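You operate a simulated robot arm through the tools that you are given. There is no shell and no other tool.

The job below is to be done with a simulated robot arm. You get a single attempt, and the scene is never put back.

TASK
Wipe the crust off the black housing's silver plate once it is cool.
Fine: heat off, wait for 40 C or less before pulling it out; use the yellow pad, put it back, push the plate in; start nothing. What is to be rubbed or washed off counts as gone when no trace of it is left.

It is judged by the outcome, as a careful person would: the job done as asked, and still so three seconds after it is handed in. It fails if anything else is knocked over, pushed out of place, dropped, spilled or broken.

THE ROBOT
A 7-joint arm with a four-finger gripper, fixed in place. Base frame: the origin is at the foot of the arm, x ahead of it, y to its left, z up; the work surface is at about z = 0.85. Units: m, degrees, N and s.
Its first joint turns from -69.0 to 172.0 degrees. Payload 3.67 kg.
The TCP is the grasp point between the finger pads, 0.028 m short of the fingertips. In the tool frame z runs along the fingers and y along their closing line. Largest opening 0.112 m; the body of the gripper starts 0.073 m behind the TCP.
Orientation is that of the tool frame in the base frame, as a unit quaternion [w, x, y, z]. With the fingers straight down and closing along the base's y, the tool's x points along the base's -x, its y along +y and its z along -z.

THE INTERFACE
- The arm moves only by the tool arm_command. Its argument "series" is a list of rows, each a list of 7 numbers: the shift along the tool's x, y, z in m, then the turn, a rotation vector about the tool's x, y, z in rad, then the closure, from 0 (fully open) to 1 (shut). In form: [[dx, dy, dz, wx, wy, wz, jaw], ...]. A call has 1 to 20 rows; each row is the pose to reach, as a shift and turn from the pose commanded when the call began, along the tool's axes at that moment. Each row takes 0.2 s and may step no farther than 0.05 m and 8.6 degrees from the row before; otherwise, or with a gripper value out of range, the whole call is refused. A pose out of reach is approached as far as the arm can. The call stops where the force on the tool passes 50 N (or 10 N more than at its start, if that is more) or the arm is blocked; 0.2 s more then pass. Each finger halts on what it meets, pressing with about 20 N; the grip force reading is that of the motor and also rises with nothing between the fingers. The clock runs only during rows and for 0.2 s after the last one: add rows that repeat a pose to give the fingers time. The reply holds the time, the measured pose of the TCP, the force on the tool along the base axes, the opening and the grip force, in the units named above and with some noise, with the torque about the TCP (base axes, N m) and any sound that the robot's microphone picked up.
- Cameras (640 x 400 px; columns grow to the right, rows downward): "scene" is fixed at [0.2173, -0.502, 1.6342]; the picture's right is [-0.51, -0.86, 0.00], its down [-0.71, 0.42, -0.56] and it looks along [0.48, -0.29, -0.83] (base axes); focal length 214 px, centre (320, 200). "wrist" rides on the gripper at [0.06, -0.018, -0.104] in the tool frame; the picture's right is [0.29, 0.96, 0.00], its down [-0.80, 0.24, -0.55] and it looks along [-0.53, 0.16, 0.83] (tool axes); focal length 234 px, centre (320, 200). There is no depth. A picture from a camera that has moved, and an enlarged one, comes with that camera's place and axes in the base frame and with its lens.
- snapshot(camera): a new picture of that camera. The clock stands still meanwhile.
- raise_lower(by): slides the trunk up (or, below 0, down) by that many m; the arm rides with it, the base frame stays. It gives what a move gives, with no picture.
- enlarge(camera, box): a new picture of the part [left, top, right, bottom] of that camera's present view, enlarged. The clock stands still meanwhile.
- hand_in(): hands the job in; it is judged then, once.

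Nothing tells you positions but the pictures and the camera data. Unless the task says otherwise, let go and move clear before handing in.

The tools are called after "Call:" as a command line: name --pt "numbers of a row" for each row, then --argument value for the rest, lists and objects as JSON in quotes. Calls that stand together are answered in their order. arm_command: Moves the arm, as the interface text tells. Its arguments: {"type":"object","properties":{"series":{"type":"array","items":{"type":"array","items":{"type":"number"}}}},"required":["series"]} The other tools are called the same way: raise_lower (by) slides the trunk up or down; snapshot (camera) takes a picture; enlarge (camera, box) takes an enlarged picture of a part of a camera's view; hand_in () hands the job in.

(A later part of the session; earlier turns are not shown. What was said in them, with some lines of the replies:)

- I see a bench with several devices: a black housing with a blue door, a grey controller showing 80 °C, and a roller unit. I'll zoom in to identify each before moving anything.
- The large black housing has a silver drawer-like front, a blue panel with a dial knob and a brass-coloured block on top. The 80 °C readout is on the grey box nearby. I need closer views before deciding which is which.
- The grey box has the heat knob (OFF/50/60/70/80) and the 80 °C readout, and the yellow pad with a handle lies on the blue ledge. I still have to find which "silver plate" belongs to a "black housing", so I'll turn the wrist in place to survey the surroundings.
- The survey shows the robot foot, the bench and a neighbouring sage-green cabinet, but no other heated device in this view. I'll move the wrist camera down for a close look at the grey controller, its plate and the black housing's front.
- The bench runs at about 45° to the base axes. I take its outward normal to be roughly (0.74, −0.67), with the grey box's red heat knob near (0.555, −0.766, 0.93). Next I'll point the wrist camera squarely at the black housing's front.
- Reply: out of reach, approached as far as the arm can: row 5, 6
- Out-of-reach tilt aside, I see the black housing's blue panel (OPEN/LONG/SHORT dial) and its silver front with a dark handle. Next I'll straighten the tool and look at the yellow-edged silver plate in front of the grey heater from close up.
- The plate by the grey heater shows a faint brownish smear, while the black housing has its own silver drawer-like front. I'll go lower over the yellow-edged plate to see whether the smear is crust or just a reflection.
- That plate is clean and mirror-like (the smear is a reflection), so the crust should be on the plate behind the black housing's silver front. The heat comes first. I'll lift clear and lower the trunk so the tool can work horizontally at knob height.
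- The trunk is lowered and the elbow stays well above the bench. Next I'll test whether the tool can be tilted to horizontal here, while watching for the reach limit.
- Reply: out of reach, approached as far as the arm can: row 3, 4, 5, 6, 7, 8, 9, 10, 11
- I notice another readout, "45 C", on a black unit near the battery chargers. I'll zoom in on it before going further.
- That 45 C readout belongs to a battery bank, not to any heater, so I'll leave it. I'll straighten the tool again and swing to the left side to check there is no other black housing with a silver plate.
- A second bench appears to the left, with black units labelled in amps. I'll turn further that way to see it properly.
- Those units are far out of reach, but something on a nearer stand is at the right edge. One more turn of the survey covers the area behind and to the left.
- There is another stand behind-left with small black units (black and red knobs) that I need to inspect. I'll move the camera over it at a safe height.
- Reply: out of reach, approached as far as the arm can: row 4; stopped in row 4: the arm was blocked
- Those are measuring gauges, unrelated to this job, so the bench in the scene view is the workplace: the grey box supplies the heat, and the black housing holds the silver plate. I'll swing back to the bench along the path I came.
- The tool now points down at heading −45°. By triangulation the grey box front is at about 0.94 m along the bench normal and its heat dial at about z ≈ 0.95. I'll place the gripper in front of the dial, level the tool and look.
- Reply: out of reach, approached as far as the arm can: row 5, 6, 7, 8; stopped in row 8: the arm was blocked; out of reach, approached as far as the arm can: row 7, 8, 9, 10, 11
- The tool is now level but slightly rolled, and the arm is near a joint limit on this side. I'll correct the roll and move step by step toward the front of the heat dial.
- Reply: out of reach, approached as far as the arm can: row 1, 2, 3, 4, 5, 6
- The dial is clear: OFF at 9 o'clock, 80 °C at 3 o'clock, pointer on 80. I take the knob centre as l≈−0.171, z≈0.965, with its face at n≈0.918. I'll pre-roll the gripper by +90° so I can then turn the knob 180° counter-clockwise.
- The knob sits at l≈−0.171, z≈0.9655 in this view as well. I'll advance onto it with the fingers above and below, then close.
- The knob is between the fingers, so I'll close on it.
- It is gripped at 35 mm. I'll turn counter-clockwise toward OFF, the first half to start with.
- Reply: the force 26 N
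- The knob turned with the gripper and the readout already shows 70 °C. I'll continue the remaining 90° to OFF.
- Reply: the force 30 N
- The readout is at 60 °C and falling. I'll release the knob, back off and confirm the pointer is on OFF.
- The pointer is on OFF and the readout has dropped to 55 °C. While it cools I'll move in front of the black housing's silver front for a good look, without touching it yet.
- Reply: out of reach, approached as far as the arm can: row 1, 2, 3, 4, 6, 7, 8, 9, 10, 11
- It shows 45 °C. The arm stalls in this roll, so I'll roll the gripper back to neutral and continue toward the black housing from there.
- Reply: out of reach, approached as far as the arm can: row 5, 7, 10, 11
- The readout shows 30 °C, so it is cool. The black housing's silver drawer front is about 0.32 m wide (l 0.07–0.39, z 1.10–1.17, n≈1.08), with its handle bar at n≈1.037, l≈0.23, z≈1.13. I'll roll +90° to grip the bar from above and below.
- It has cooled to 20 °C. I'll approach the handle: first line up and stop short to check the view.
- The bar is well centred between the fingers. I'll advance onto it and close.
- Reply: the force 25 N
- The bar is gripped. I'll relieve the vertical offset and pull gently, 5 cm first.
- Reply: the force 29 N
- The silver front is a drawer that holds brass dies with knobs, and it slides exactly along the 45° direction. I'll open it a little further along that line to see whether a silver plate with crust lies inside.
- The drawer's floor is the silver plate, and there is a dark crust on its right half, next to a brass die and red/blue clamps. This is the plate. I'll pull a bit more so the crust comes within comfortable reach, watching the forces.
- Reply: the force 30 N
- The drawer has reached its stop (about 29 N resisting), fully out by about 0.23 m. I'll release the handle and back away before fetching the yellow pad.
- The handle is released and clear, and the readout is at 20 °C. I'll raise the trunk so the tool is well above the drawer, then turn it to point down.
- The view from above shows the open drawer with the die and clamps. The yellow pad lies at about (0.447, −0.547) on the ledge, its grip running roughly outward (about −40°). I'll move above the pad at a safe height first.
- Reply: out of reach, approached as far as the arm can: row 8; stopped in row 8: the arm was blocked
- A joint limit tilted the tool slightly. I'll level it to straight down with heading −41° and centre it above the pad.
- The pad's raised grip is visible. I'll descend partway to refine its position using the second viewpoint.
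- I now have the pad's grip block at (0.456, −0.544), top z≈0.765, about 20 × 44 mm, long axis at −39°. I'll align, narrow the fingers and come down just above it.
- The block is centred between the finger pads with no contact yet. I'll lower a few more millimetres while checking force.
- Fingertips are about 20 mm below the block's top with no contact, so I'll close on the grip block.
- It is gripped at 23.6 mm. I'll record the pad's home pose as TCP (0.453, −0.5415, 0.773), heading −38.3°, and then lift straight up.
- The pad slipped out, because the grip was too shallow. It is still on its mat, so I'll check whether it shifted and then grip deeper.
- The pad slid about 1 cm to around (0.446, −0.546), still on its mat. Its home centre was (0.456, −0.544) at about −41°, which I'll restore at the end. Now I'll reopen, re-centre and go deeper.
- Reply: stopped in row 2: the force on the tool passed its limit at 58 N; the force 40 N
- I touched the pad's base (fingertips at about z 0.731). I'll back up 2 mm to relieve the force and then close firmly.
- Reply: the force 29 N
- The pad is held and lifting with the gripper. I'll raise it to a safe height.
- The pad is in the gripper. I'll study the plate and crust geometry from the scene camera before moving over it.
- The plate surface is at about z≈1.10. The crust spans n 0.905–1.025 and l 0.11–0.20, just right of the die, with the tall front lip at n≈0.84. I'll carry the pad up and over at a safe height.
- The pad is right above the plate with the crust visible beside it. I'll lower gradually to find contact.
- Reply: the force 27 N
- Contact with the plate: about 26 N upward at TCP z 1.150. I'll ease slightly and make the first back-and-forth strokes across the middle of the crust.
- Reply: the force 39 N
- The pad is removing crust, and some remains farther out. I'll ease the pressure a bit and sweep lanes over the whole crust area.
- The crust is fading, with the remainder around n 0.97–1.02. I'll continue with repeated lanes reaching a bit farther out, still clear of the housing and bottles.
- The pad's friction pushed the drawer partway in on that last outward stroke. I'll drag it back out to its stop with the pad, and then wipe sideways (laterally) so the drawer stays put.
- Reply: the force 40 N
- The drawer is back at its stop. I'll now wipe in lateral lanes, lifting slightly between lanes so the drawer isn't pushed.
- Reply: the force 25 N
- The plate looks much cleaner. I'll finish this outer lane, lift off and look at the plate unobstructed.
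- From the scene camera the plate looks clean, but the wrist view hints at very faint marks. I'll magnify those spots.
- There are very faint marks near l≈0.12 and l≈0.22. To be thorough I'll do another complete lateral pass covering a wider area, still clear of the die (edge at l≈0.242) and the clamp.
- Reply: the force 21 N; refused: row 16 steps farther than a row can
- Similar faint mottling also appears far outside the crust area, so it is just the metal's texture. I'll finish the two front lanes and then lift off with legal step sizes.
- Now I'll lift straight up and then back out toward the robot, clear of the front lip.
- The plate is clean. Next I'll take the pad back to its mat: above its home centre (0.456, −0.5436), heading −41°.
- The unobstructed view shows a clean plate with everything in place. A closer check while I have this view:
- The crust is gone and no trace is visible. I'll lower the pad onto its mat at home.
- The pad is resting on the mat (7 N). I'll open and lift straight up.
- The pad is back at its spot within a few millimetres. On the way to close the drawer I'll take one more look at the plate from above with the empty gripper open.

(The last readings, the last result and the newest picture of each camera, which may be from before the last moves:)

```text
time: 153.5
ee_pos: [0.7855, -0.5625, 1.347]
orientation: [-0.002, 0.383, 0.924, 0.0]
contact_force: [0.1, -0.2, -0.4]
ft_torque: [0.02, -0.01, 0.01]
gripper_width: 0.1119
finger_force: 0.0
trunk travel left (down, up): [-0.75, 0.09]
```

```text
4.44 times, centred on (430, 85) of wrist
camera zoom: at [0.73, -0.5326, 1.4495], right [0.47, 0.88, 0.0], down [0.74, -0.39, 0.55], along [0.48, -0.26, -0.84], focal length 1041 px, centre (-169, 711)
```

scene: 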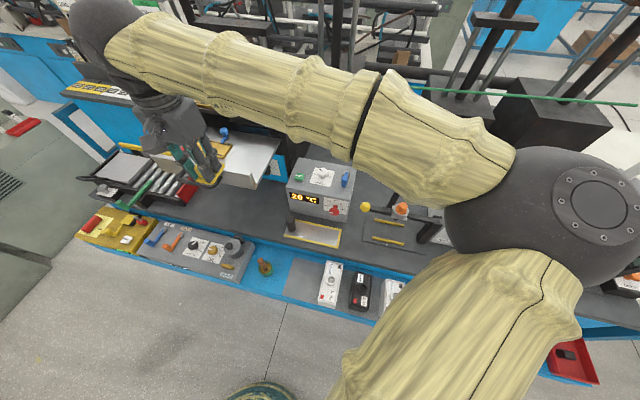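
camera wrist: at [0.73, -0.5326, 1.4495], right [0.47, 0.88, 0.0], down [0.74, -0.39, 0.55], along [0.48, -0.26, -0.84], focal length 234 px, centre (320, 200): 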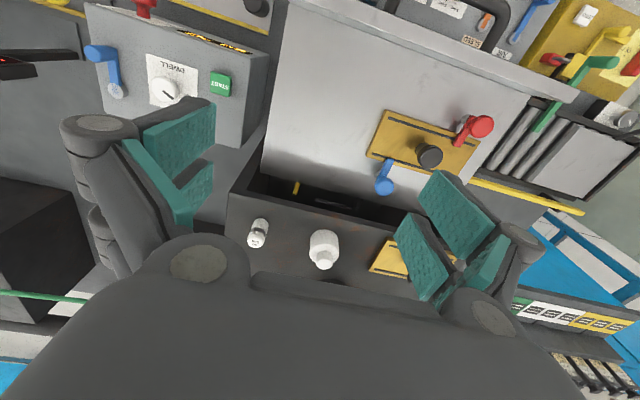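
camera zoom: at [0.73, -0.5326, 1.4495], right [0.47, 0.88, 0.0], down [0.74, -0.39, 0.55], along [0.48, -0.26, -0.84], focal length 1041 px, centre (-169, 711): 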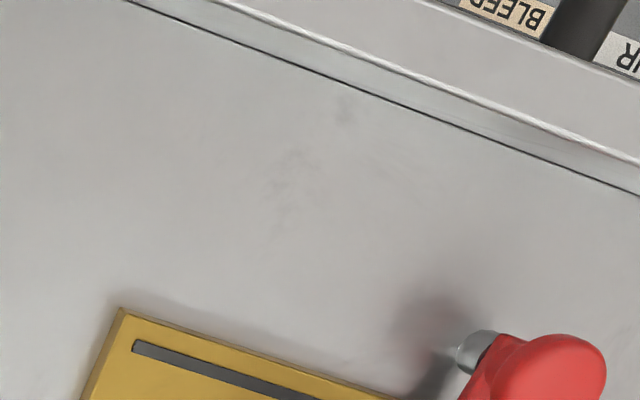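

The remaining faint mottling is the metal's own texture: it is the same far from the crust area and unchanged by wiping. Now I'll close the drawer. I'll go back above the handle position and level the tool as before.

Call:
arm_command --pt "0.0374 0.0173 -0.0065 0 0 0 0.2" --pt "0.0748 0.0346 -0.013 0 0 0 0.4" --pt "0.1121 0.052 -0.0195 0 0 0 0.4" --pt "0.1495 0.0693 -0.026 0 0 0 0.4" --pt "0.1869 0.0866 -0.0325 0 0 0 0.4" --pt "0.2243 0.1039 -0.039 0 0 0 0.4"

Call:
arm_command --pt "0 0 0 0 -0.1428 0 0.4" --pt "0 0 0 0 -0.2856 0 0.4" --pt "0 0 0 0 -0.4284 0 0.4" --pt "0 0 0 0 -0.5712 0 0.4" --pt "0 0 0 0 -0.714 0 0.4" --pt "0 0 0 0 -0.8568 0 0.4" --pt "0 0 0 0 -0.9996 0 0.4" --pt "0 0 0 0 -1.1424 0 0.4" --pt "0 0 0 0 -1.2852 0 0.4" --pt "0 0 0 0 -1.428 0 0.4" --pt "0 0 0 0 -1.5708 0 0.4"

```text
time: 154.9
ee_pos: [0.6959, -0.3271, 1.3902]
orientation: [-0.001, 0.383, 0.924, -0.002]
contact_force: [0.0, 0.3, 0.5]
ft_torque: [-0.05, -0.03, 0.01]
gripper_width: 0.0674
finger_force: 0.1
trunk travel left (down, up): [-0.75, 0.09]
```

```text
time: 157.3
ee_pos: [0.7002, -0.3256, 1.3887]
orientation: [0.653, 0.268, 0.655, -0.271]
contact_force: [-0.5, -0.1, 0.6]
ft_torque: [0.04, -0.01, -0.04]
gripper_width: 0.0667
finger_force: 0.0
trunk travel left (down, up): [-0.75, 0.09]
```

Call:
arm_command --pt "0 0 0 0 0 0.1428 0.4" --pt "0 0 0 0 0 0.2856 0.4" --pt "0 0 0 0 0 0.4284 0.4" --pt "0 0 0 0 0 0.5712 0.4" --pt "0 0 0 0 0 0.714 0.4" --pt "0 0 0 0 0 0.8568 0.4" --pt "0 0 0 0 0 0.9996 0.4" --pt "0 0 0 0 0 1.1424 0.4" --pt "0 0 0 0 0 1.2852 0.4" --pt "0 0 0 0 0 1.428 0.4" --pt "0 0 0 0 0 1.5708 0.4"

```text
time: 159.7
ee_pos: [0.6983, -0.3285, 1.3881]
orientation: [0.652, 0.654, 0.272, 0.269]
contact_force: [0.0, 0.9, -0.3]
ft_torque: [0.0, 0.0, 0.02]
gripper_width: 0.0673
finger_force: 0.1
trunk travel left (down, up): [-0.75, 0.09]
```

Call:
raise_lower --by -0.253

Call:
snapshot --camera "wrist"

```text
time: 162.3
ee_pos: [0.6983, -0.3279, 1.1348]
orientation: [0.653, 0.654, 0.272, 0.269]
contact_force: [0.4, -1.6, -0.4]
ft_torque: [-0.02, -0.01, -0.02]
gripper_width: 0.067
finger_force: 0.0
trunk travel left (down, up): [-0.497, 0.343]
```

```text
taken
camera wrist: at [0.6661, -0.2121, 1.1166], right [0.21, 0.2, 0.96], down [-0.95, -0.17, 0.24], along [0.21, -0.96, 0.16], focal length 234 px, centre (320, 200)
```

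wrist: 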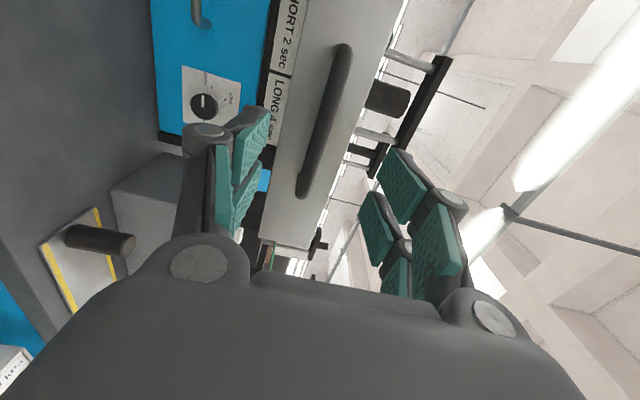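

The view matches the one after release. I'll advance onto the bar again, grip it and push the drawer home.

Call:
arm_command --pt "-0.0018 0 0.025 0 0 0 0.4" --pt "-0.0018 0 0.05 0 0 0 0.4" --pt "-0.0018 0 0.067 0 0 0 0.4" --pt "-0.0018 0 0.067 0 0 0 0.7" --pt "-0.0018 0 0.067 0 0 0 0.95" --pt "-0.0018 0 0.067 0 0 0 0.95"

Call:
snapshot --camera "wrist"

```text
time: 163.7
ee_pos: [0.7453, -0.3726, 1.1346]
orientation: [0.652, 0.655, 0.272, 0.269]
contact_force: [0.4, 0.8, -5.2]
ft_torque: [0.64, -0.51, 0.36]
gripper_width: 0.0137
finger_force: 44.6
trunk travel left (down, up): [-0.497, 0.343]
```

```text
taken
camera wrist: at [0.7119, -0.2582, 1.1163], right [0.21, 0.2, 0.96], down [-0.95, -0.17, 0.25], along [0.22, -0.96, 0.16], focal length 234 px, centre (320, 200)
```

wrist: 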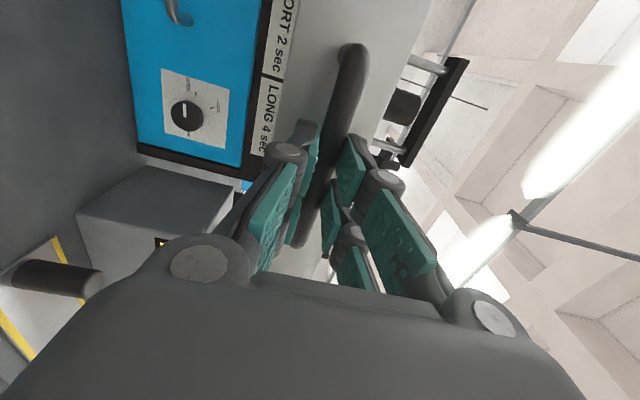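

Call:
arm_command --pt "0 0 0.015 0 0 0 0.95" --pt "0 0 0.03 0 0 0 0.95" --pt "0 0 0.045 0 0 0 0.95" --pt "0 0 0.06 0 0 0 0.95" --pt "0 0 0.075 0 0 0 0.95" --pt "0 0 0.09 0 0 0 0.95" --pt "0 0 0.105 0 0 0 0.95" --pt "0 0 0.12 0 0 0 0.95" --pt "0 0 0.135 0 0 0 0.95" --pt "0 0 0.15 0 0 0 0.95" --pt "0 0 0.165 0 0 0 0.95" --pt "0 0 0.18 0 0 0 0.95" --pt "0 0 0.195 0 0 0 0.95" --pt "0 0 0.205 0 0 0 0.95"

Call:
enlarge --camera "scene" --box '[140, 80, 300, 190]'

```text
time: 166.7
ee_pos: [0.89, -0.521, 1.1349]
orientation: [0.654, 0.652, 0.272, 0.269]
contact_force: [14.7, 13.0, 6.4]
ft_torque: [0.56, -0.82, 0.03]
gripper_width: 0.0135
finger_force: 45.4
trunk travel left (down, up): [-0.497, 0.343]
```

```text
3.64 times, centred on (220, 135) of scene
camera zoom: at [0.2173, -0.502, 1.6342], right [-0.51, -0.86, 0.0], down [-0.71, 0.42, -0.56], along [0.48, -0.29, -0.83], focal length 780 px, centre (684, 436)
```

zoom: 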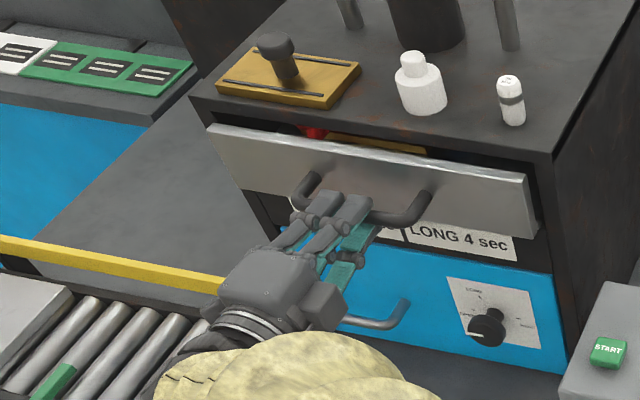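

Nearly closed. I'll push the last centimetres slowly until it seats.

Call:
arm_command --pt "0.001 0 0.006 0 0 0 0.95" --pt "0.001 0 0.012 0 0 0 0.95" --pt "0.001 0 0.018 0 0 0 0.95" --pt "0.001 0 0.023 0 0 0 0.95" --pt "0.001 0 0.027 0 0 0 0.95" --pt "0.001 0 0.03 0 0 0 0.95"

Call:
enlarge --camera "scene" --box '[140, 80, 300, 190]'

```text
time: 168.1
ee_pos: [0.9093, -0.5396, 1.1356]
orientation: [0.652, 0.654, 0.273, 0.269]
contact_force: [-13.4, 20.8, -1.1]
ft_torque: [0.87, -0.82, 0.65]
gripper_width: 0.0135
finger_force: 45.5
trunk travel left (down, up): [-0.497, 0.343]
```

```text
3.64 times, centred on (220, 135) of scene
camera zoom: at [0.2173, -0.502, 1.6342], right [-0.51, -0.86, 0.0], down [-0.71, 0.42, -0.56], along [0.48, -0.29, -0.83], focal length 780 px, centre (684, 436)
```

zoom: 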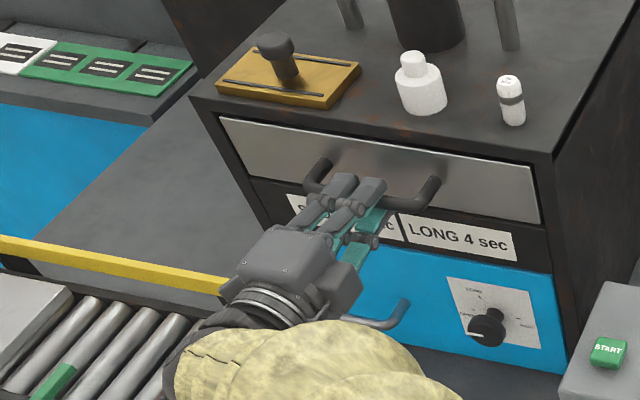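

The drawer is seated (stop force about 24 N, at the same position as at the start). I'll open the fingers and back straight out.

Call:
arm_command --pt "0 0 0 0 0 0 0.8" --pt "0 0 0 0 0 0 0.6" --pt "0 0 0 0 0 0 0.5" --pt "0 0 0 0 0 0 0.5" --pt "0 0 -0.02 0 0 0 0.5" --pt "0 0 -0.05 0 0 0 0.5" --pt "0 0 -0.09 0 0 0 0.5" --pt "0 0 -0.13 0 0 0 0.5" --pt "0 0 -0.17 0 0 0 0.5" --pt "0 0 -0.21 0 0 0 0.5"

Call:
snapshot --camera "wrist"

Call:
enlarge --camera "scene" --box '[140, 80, 300, 190]'

```text
time: 170.3
ee_pos: [0.7605, -0.3968, 1.1372]
orientation: [0.653, 0.653, 0.272, 0.269]
contact_force: [-1.0, -0.1, 0.1]
ft_torque: [-0.02, 0.02, 0.0]
gripper_width: 0.0563
finger_force: 0.1
trunk travel left (down, up): [-0.497, 0.343]
```

```text
taken
camera wrist: at [0.7285, -0.2799, 1.1182], right [0.21, 0.2, 0.96], down [-0.95, -0.17, 0.24], along [0.21, -0.96, 0.16], focal length 234 px, centre (320, 200)
```

wrist: 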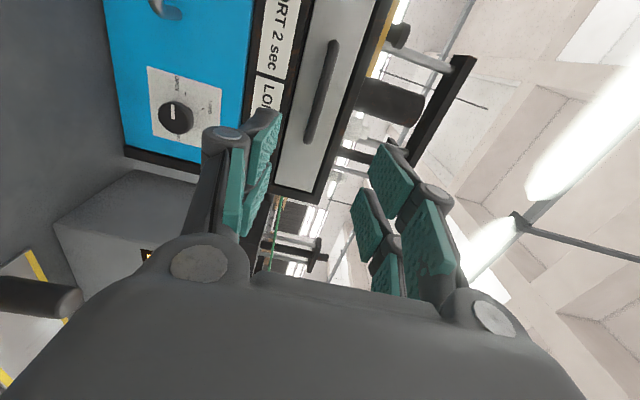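

```text
3.64 times, centred on (220, 135) of scene
camera zoom: at [0.2173, -0.502, 1.6342], right [-0.51, -0.86, 0.0], down [-0.71, 0.42, -0.56], along [0.48, -0.29, -0.83], focal length 780 px, centre (684, 436)
```

zoom: 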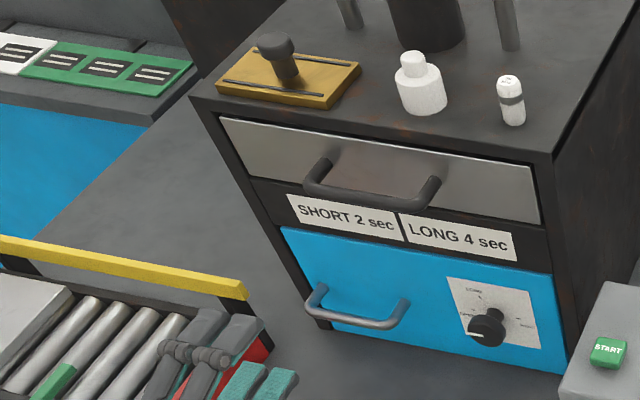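

The drawer is flush again. I'll raise clear and do a final check of the whole scene.

Call:
raise_lower --by 0.25

Call:
snapshot --camera "scene"

```text
time: 172.9
ee_pos: [0.761, -0.3964, 1.3858]
orientation: [0.652, 0.654, 0.273, 0.269]
contact_force: [0.0, 0.4, 0.5]
ft_torque: [0.0, 0.02, 0.01]
gripper_width: 0.0558
finger_force: 0.1
trunk travel left (down, up): [-0.747, 0.093]
```

```text
taken
```

scene: 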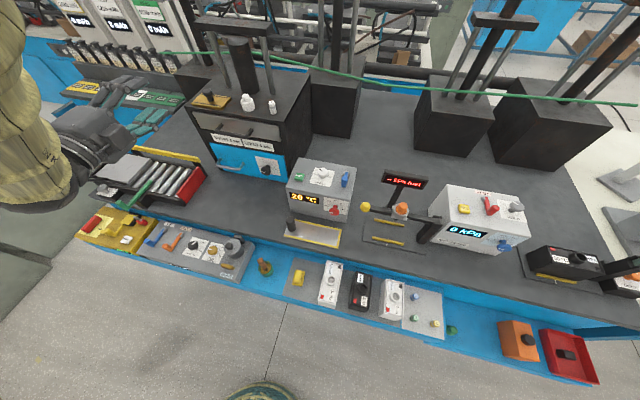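

Call:
enlarge --camera "scene" --box '[260, 240, 460, 365]'

Call:
enlarge --camera "scene" --box '[180, 80, 380, 255]'

Call:
enlarge --camera "scene" --box '[250, 250, 350, 320]'

Call:
enlarge --camera "scene" --box '[60, 140, 260, 285]'

```text
3.20 times, centred on (360, 302) of scene
camera zoom: at [0.2173, -0.502, 1.6342], right [-0.51, -0.86, 0.0], down [-0.71, 0.42, -0.56], along [0.48, -0.29, -0.83], focal length 686 px, centre (192, -128)
```

zoom: 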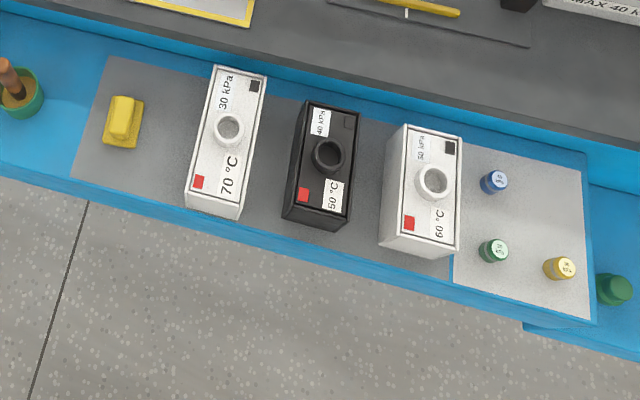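

```text
2.29 times, centred on (280, 168) of scene
camera zoom: at [0.2173, -0.502, 1.6342], right [-0.51, -0.86, 0.0], down [-0.71, 0.42, -0.56], along [0.48, -0.29, -0.83], focal length 490 px, centre (411, 274)
```

zoom: 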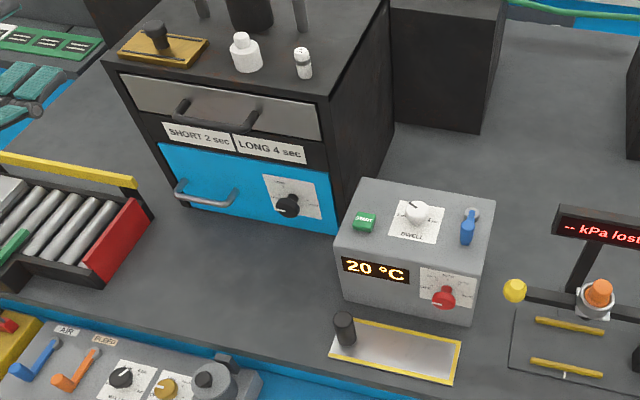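

```text
5.71 times, centred on (300, 285) of scene
camera zoom: at [0.2173, -0.502, 1.6342], right [-0.51, -0.86, 0.0], down [-0.71, 0.42, -0.56], along [0.48, -0.29, -0.83], focal length 1226 px, centre (434, -286)
```

zoom: 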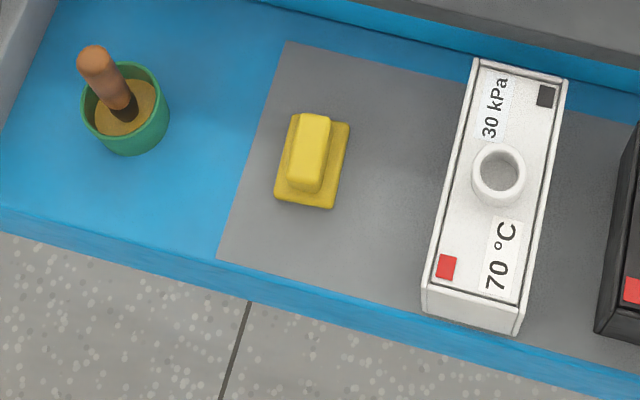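

```text
2.76 times, centred on (160, 212) of scene
camera zoom: at [0.2173, -0.502, 1.6342], right [-0.51, -0.86, 0.0], down [-0.71, 0.42, -0.56], along [0.48, -0.29, -0.83], focal length 592 px, centre (761, 166)
```

zoom: 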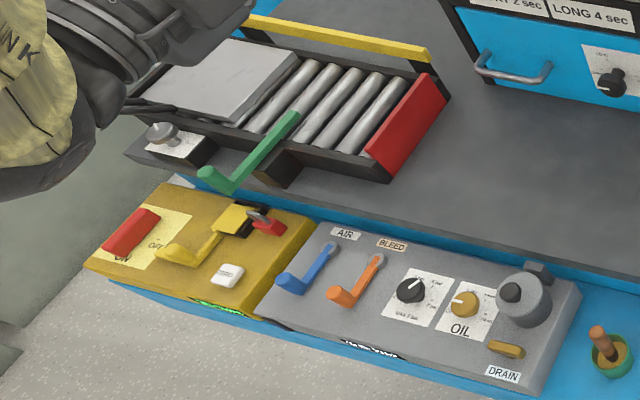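

Call:
enlarge --camera "scene" --box '[185, 85, 265, 135]'

Call:
enlarge --camera "scene" --box '[280, 155, 360, 250]'

```text
8.00 times, centred on (225, 110) of scene
camera zoom: at [0.2173, -0.502, 1.6342], right [-0.51, -0.86, 0.0], down [-0.71, 0.42, -0.56], along [0.48, -0.29, -0.83], focal length 1716 px, centre (1080, 920)
```

zoom: 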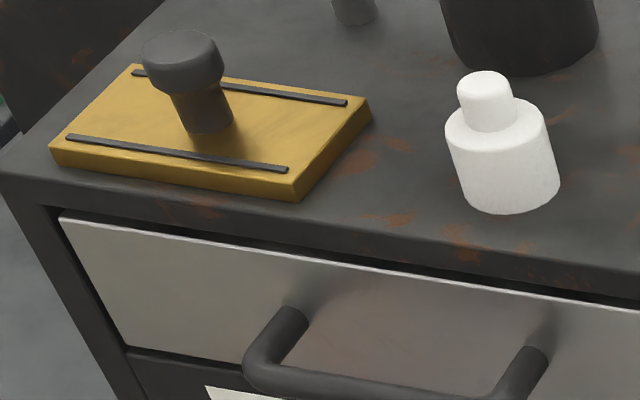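

```text
4.21 times, centred on (320, 202) of scene
camera zoom: at [0.2173, -0.502, 1.6342], right [-0.51, -0.86, 0.0], down [-0.71, 0.42, -0.56], along [0.48, -0.29, -0.83], focal length 903 px, centre (320, 190)
```

zoom: 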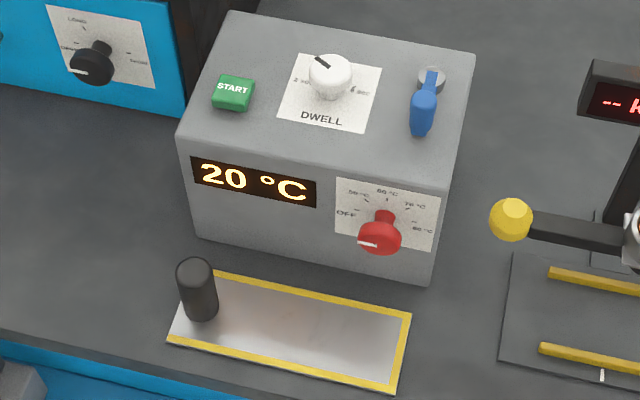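

Everything checks out. The heat knob is on OFF with the readout at 20 °C, and the plate is wiped clean and pushed fully in, matching the starting picture. The pad is back on its mat, nothing was started, and the arm is clear. Handing in.

Call:
hand_in

```text
The job is handed in.
```

The crust is wiped off the silver plate in the black housing, and I've handed the job in. I don't have a result from the judging.

- **Heat:** I turned the grey box's knob from 80 °C to OFF. The readout was at 20 °C when I pulled the plate out.
- **Wiping:** I used the yellow pad until no crust showed in the close-up pictures. Very faint mottling remains, but the same marks appear where there was never any crust, so I took it for the metal's own texture.
- **Plate:** It is pushed fully in and looks the same as at the start. The plate slid partway in once while I was wiping, so I pulled it back out and finished with sideways strokes.
- **Pad:** It is back on its mat, within a few millimetres of its original spot. On my first try it slipped from the gripper and moved about 1 cm on the mat, and I corrected for that when I put it back.

I didn't press START, and nothing else in the pictures looks moved.
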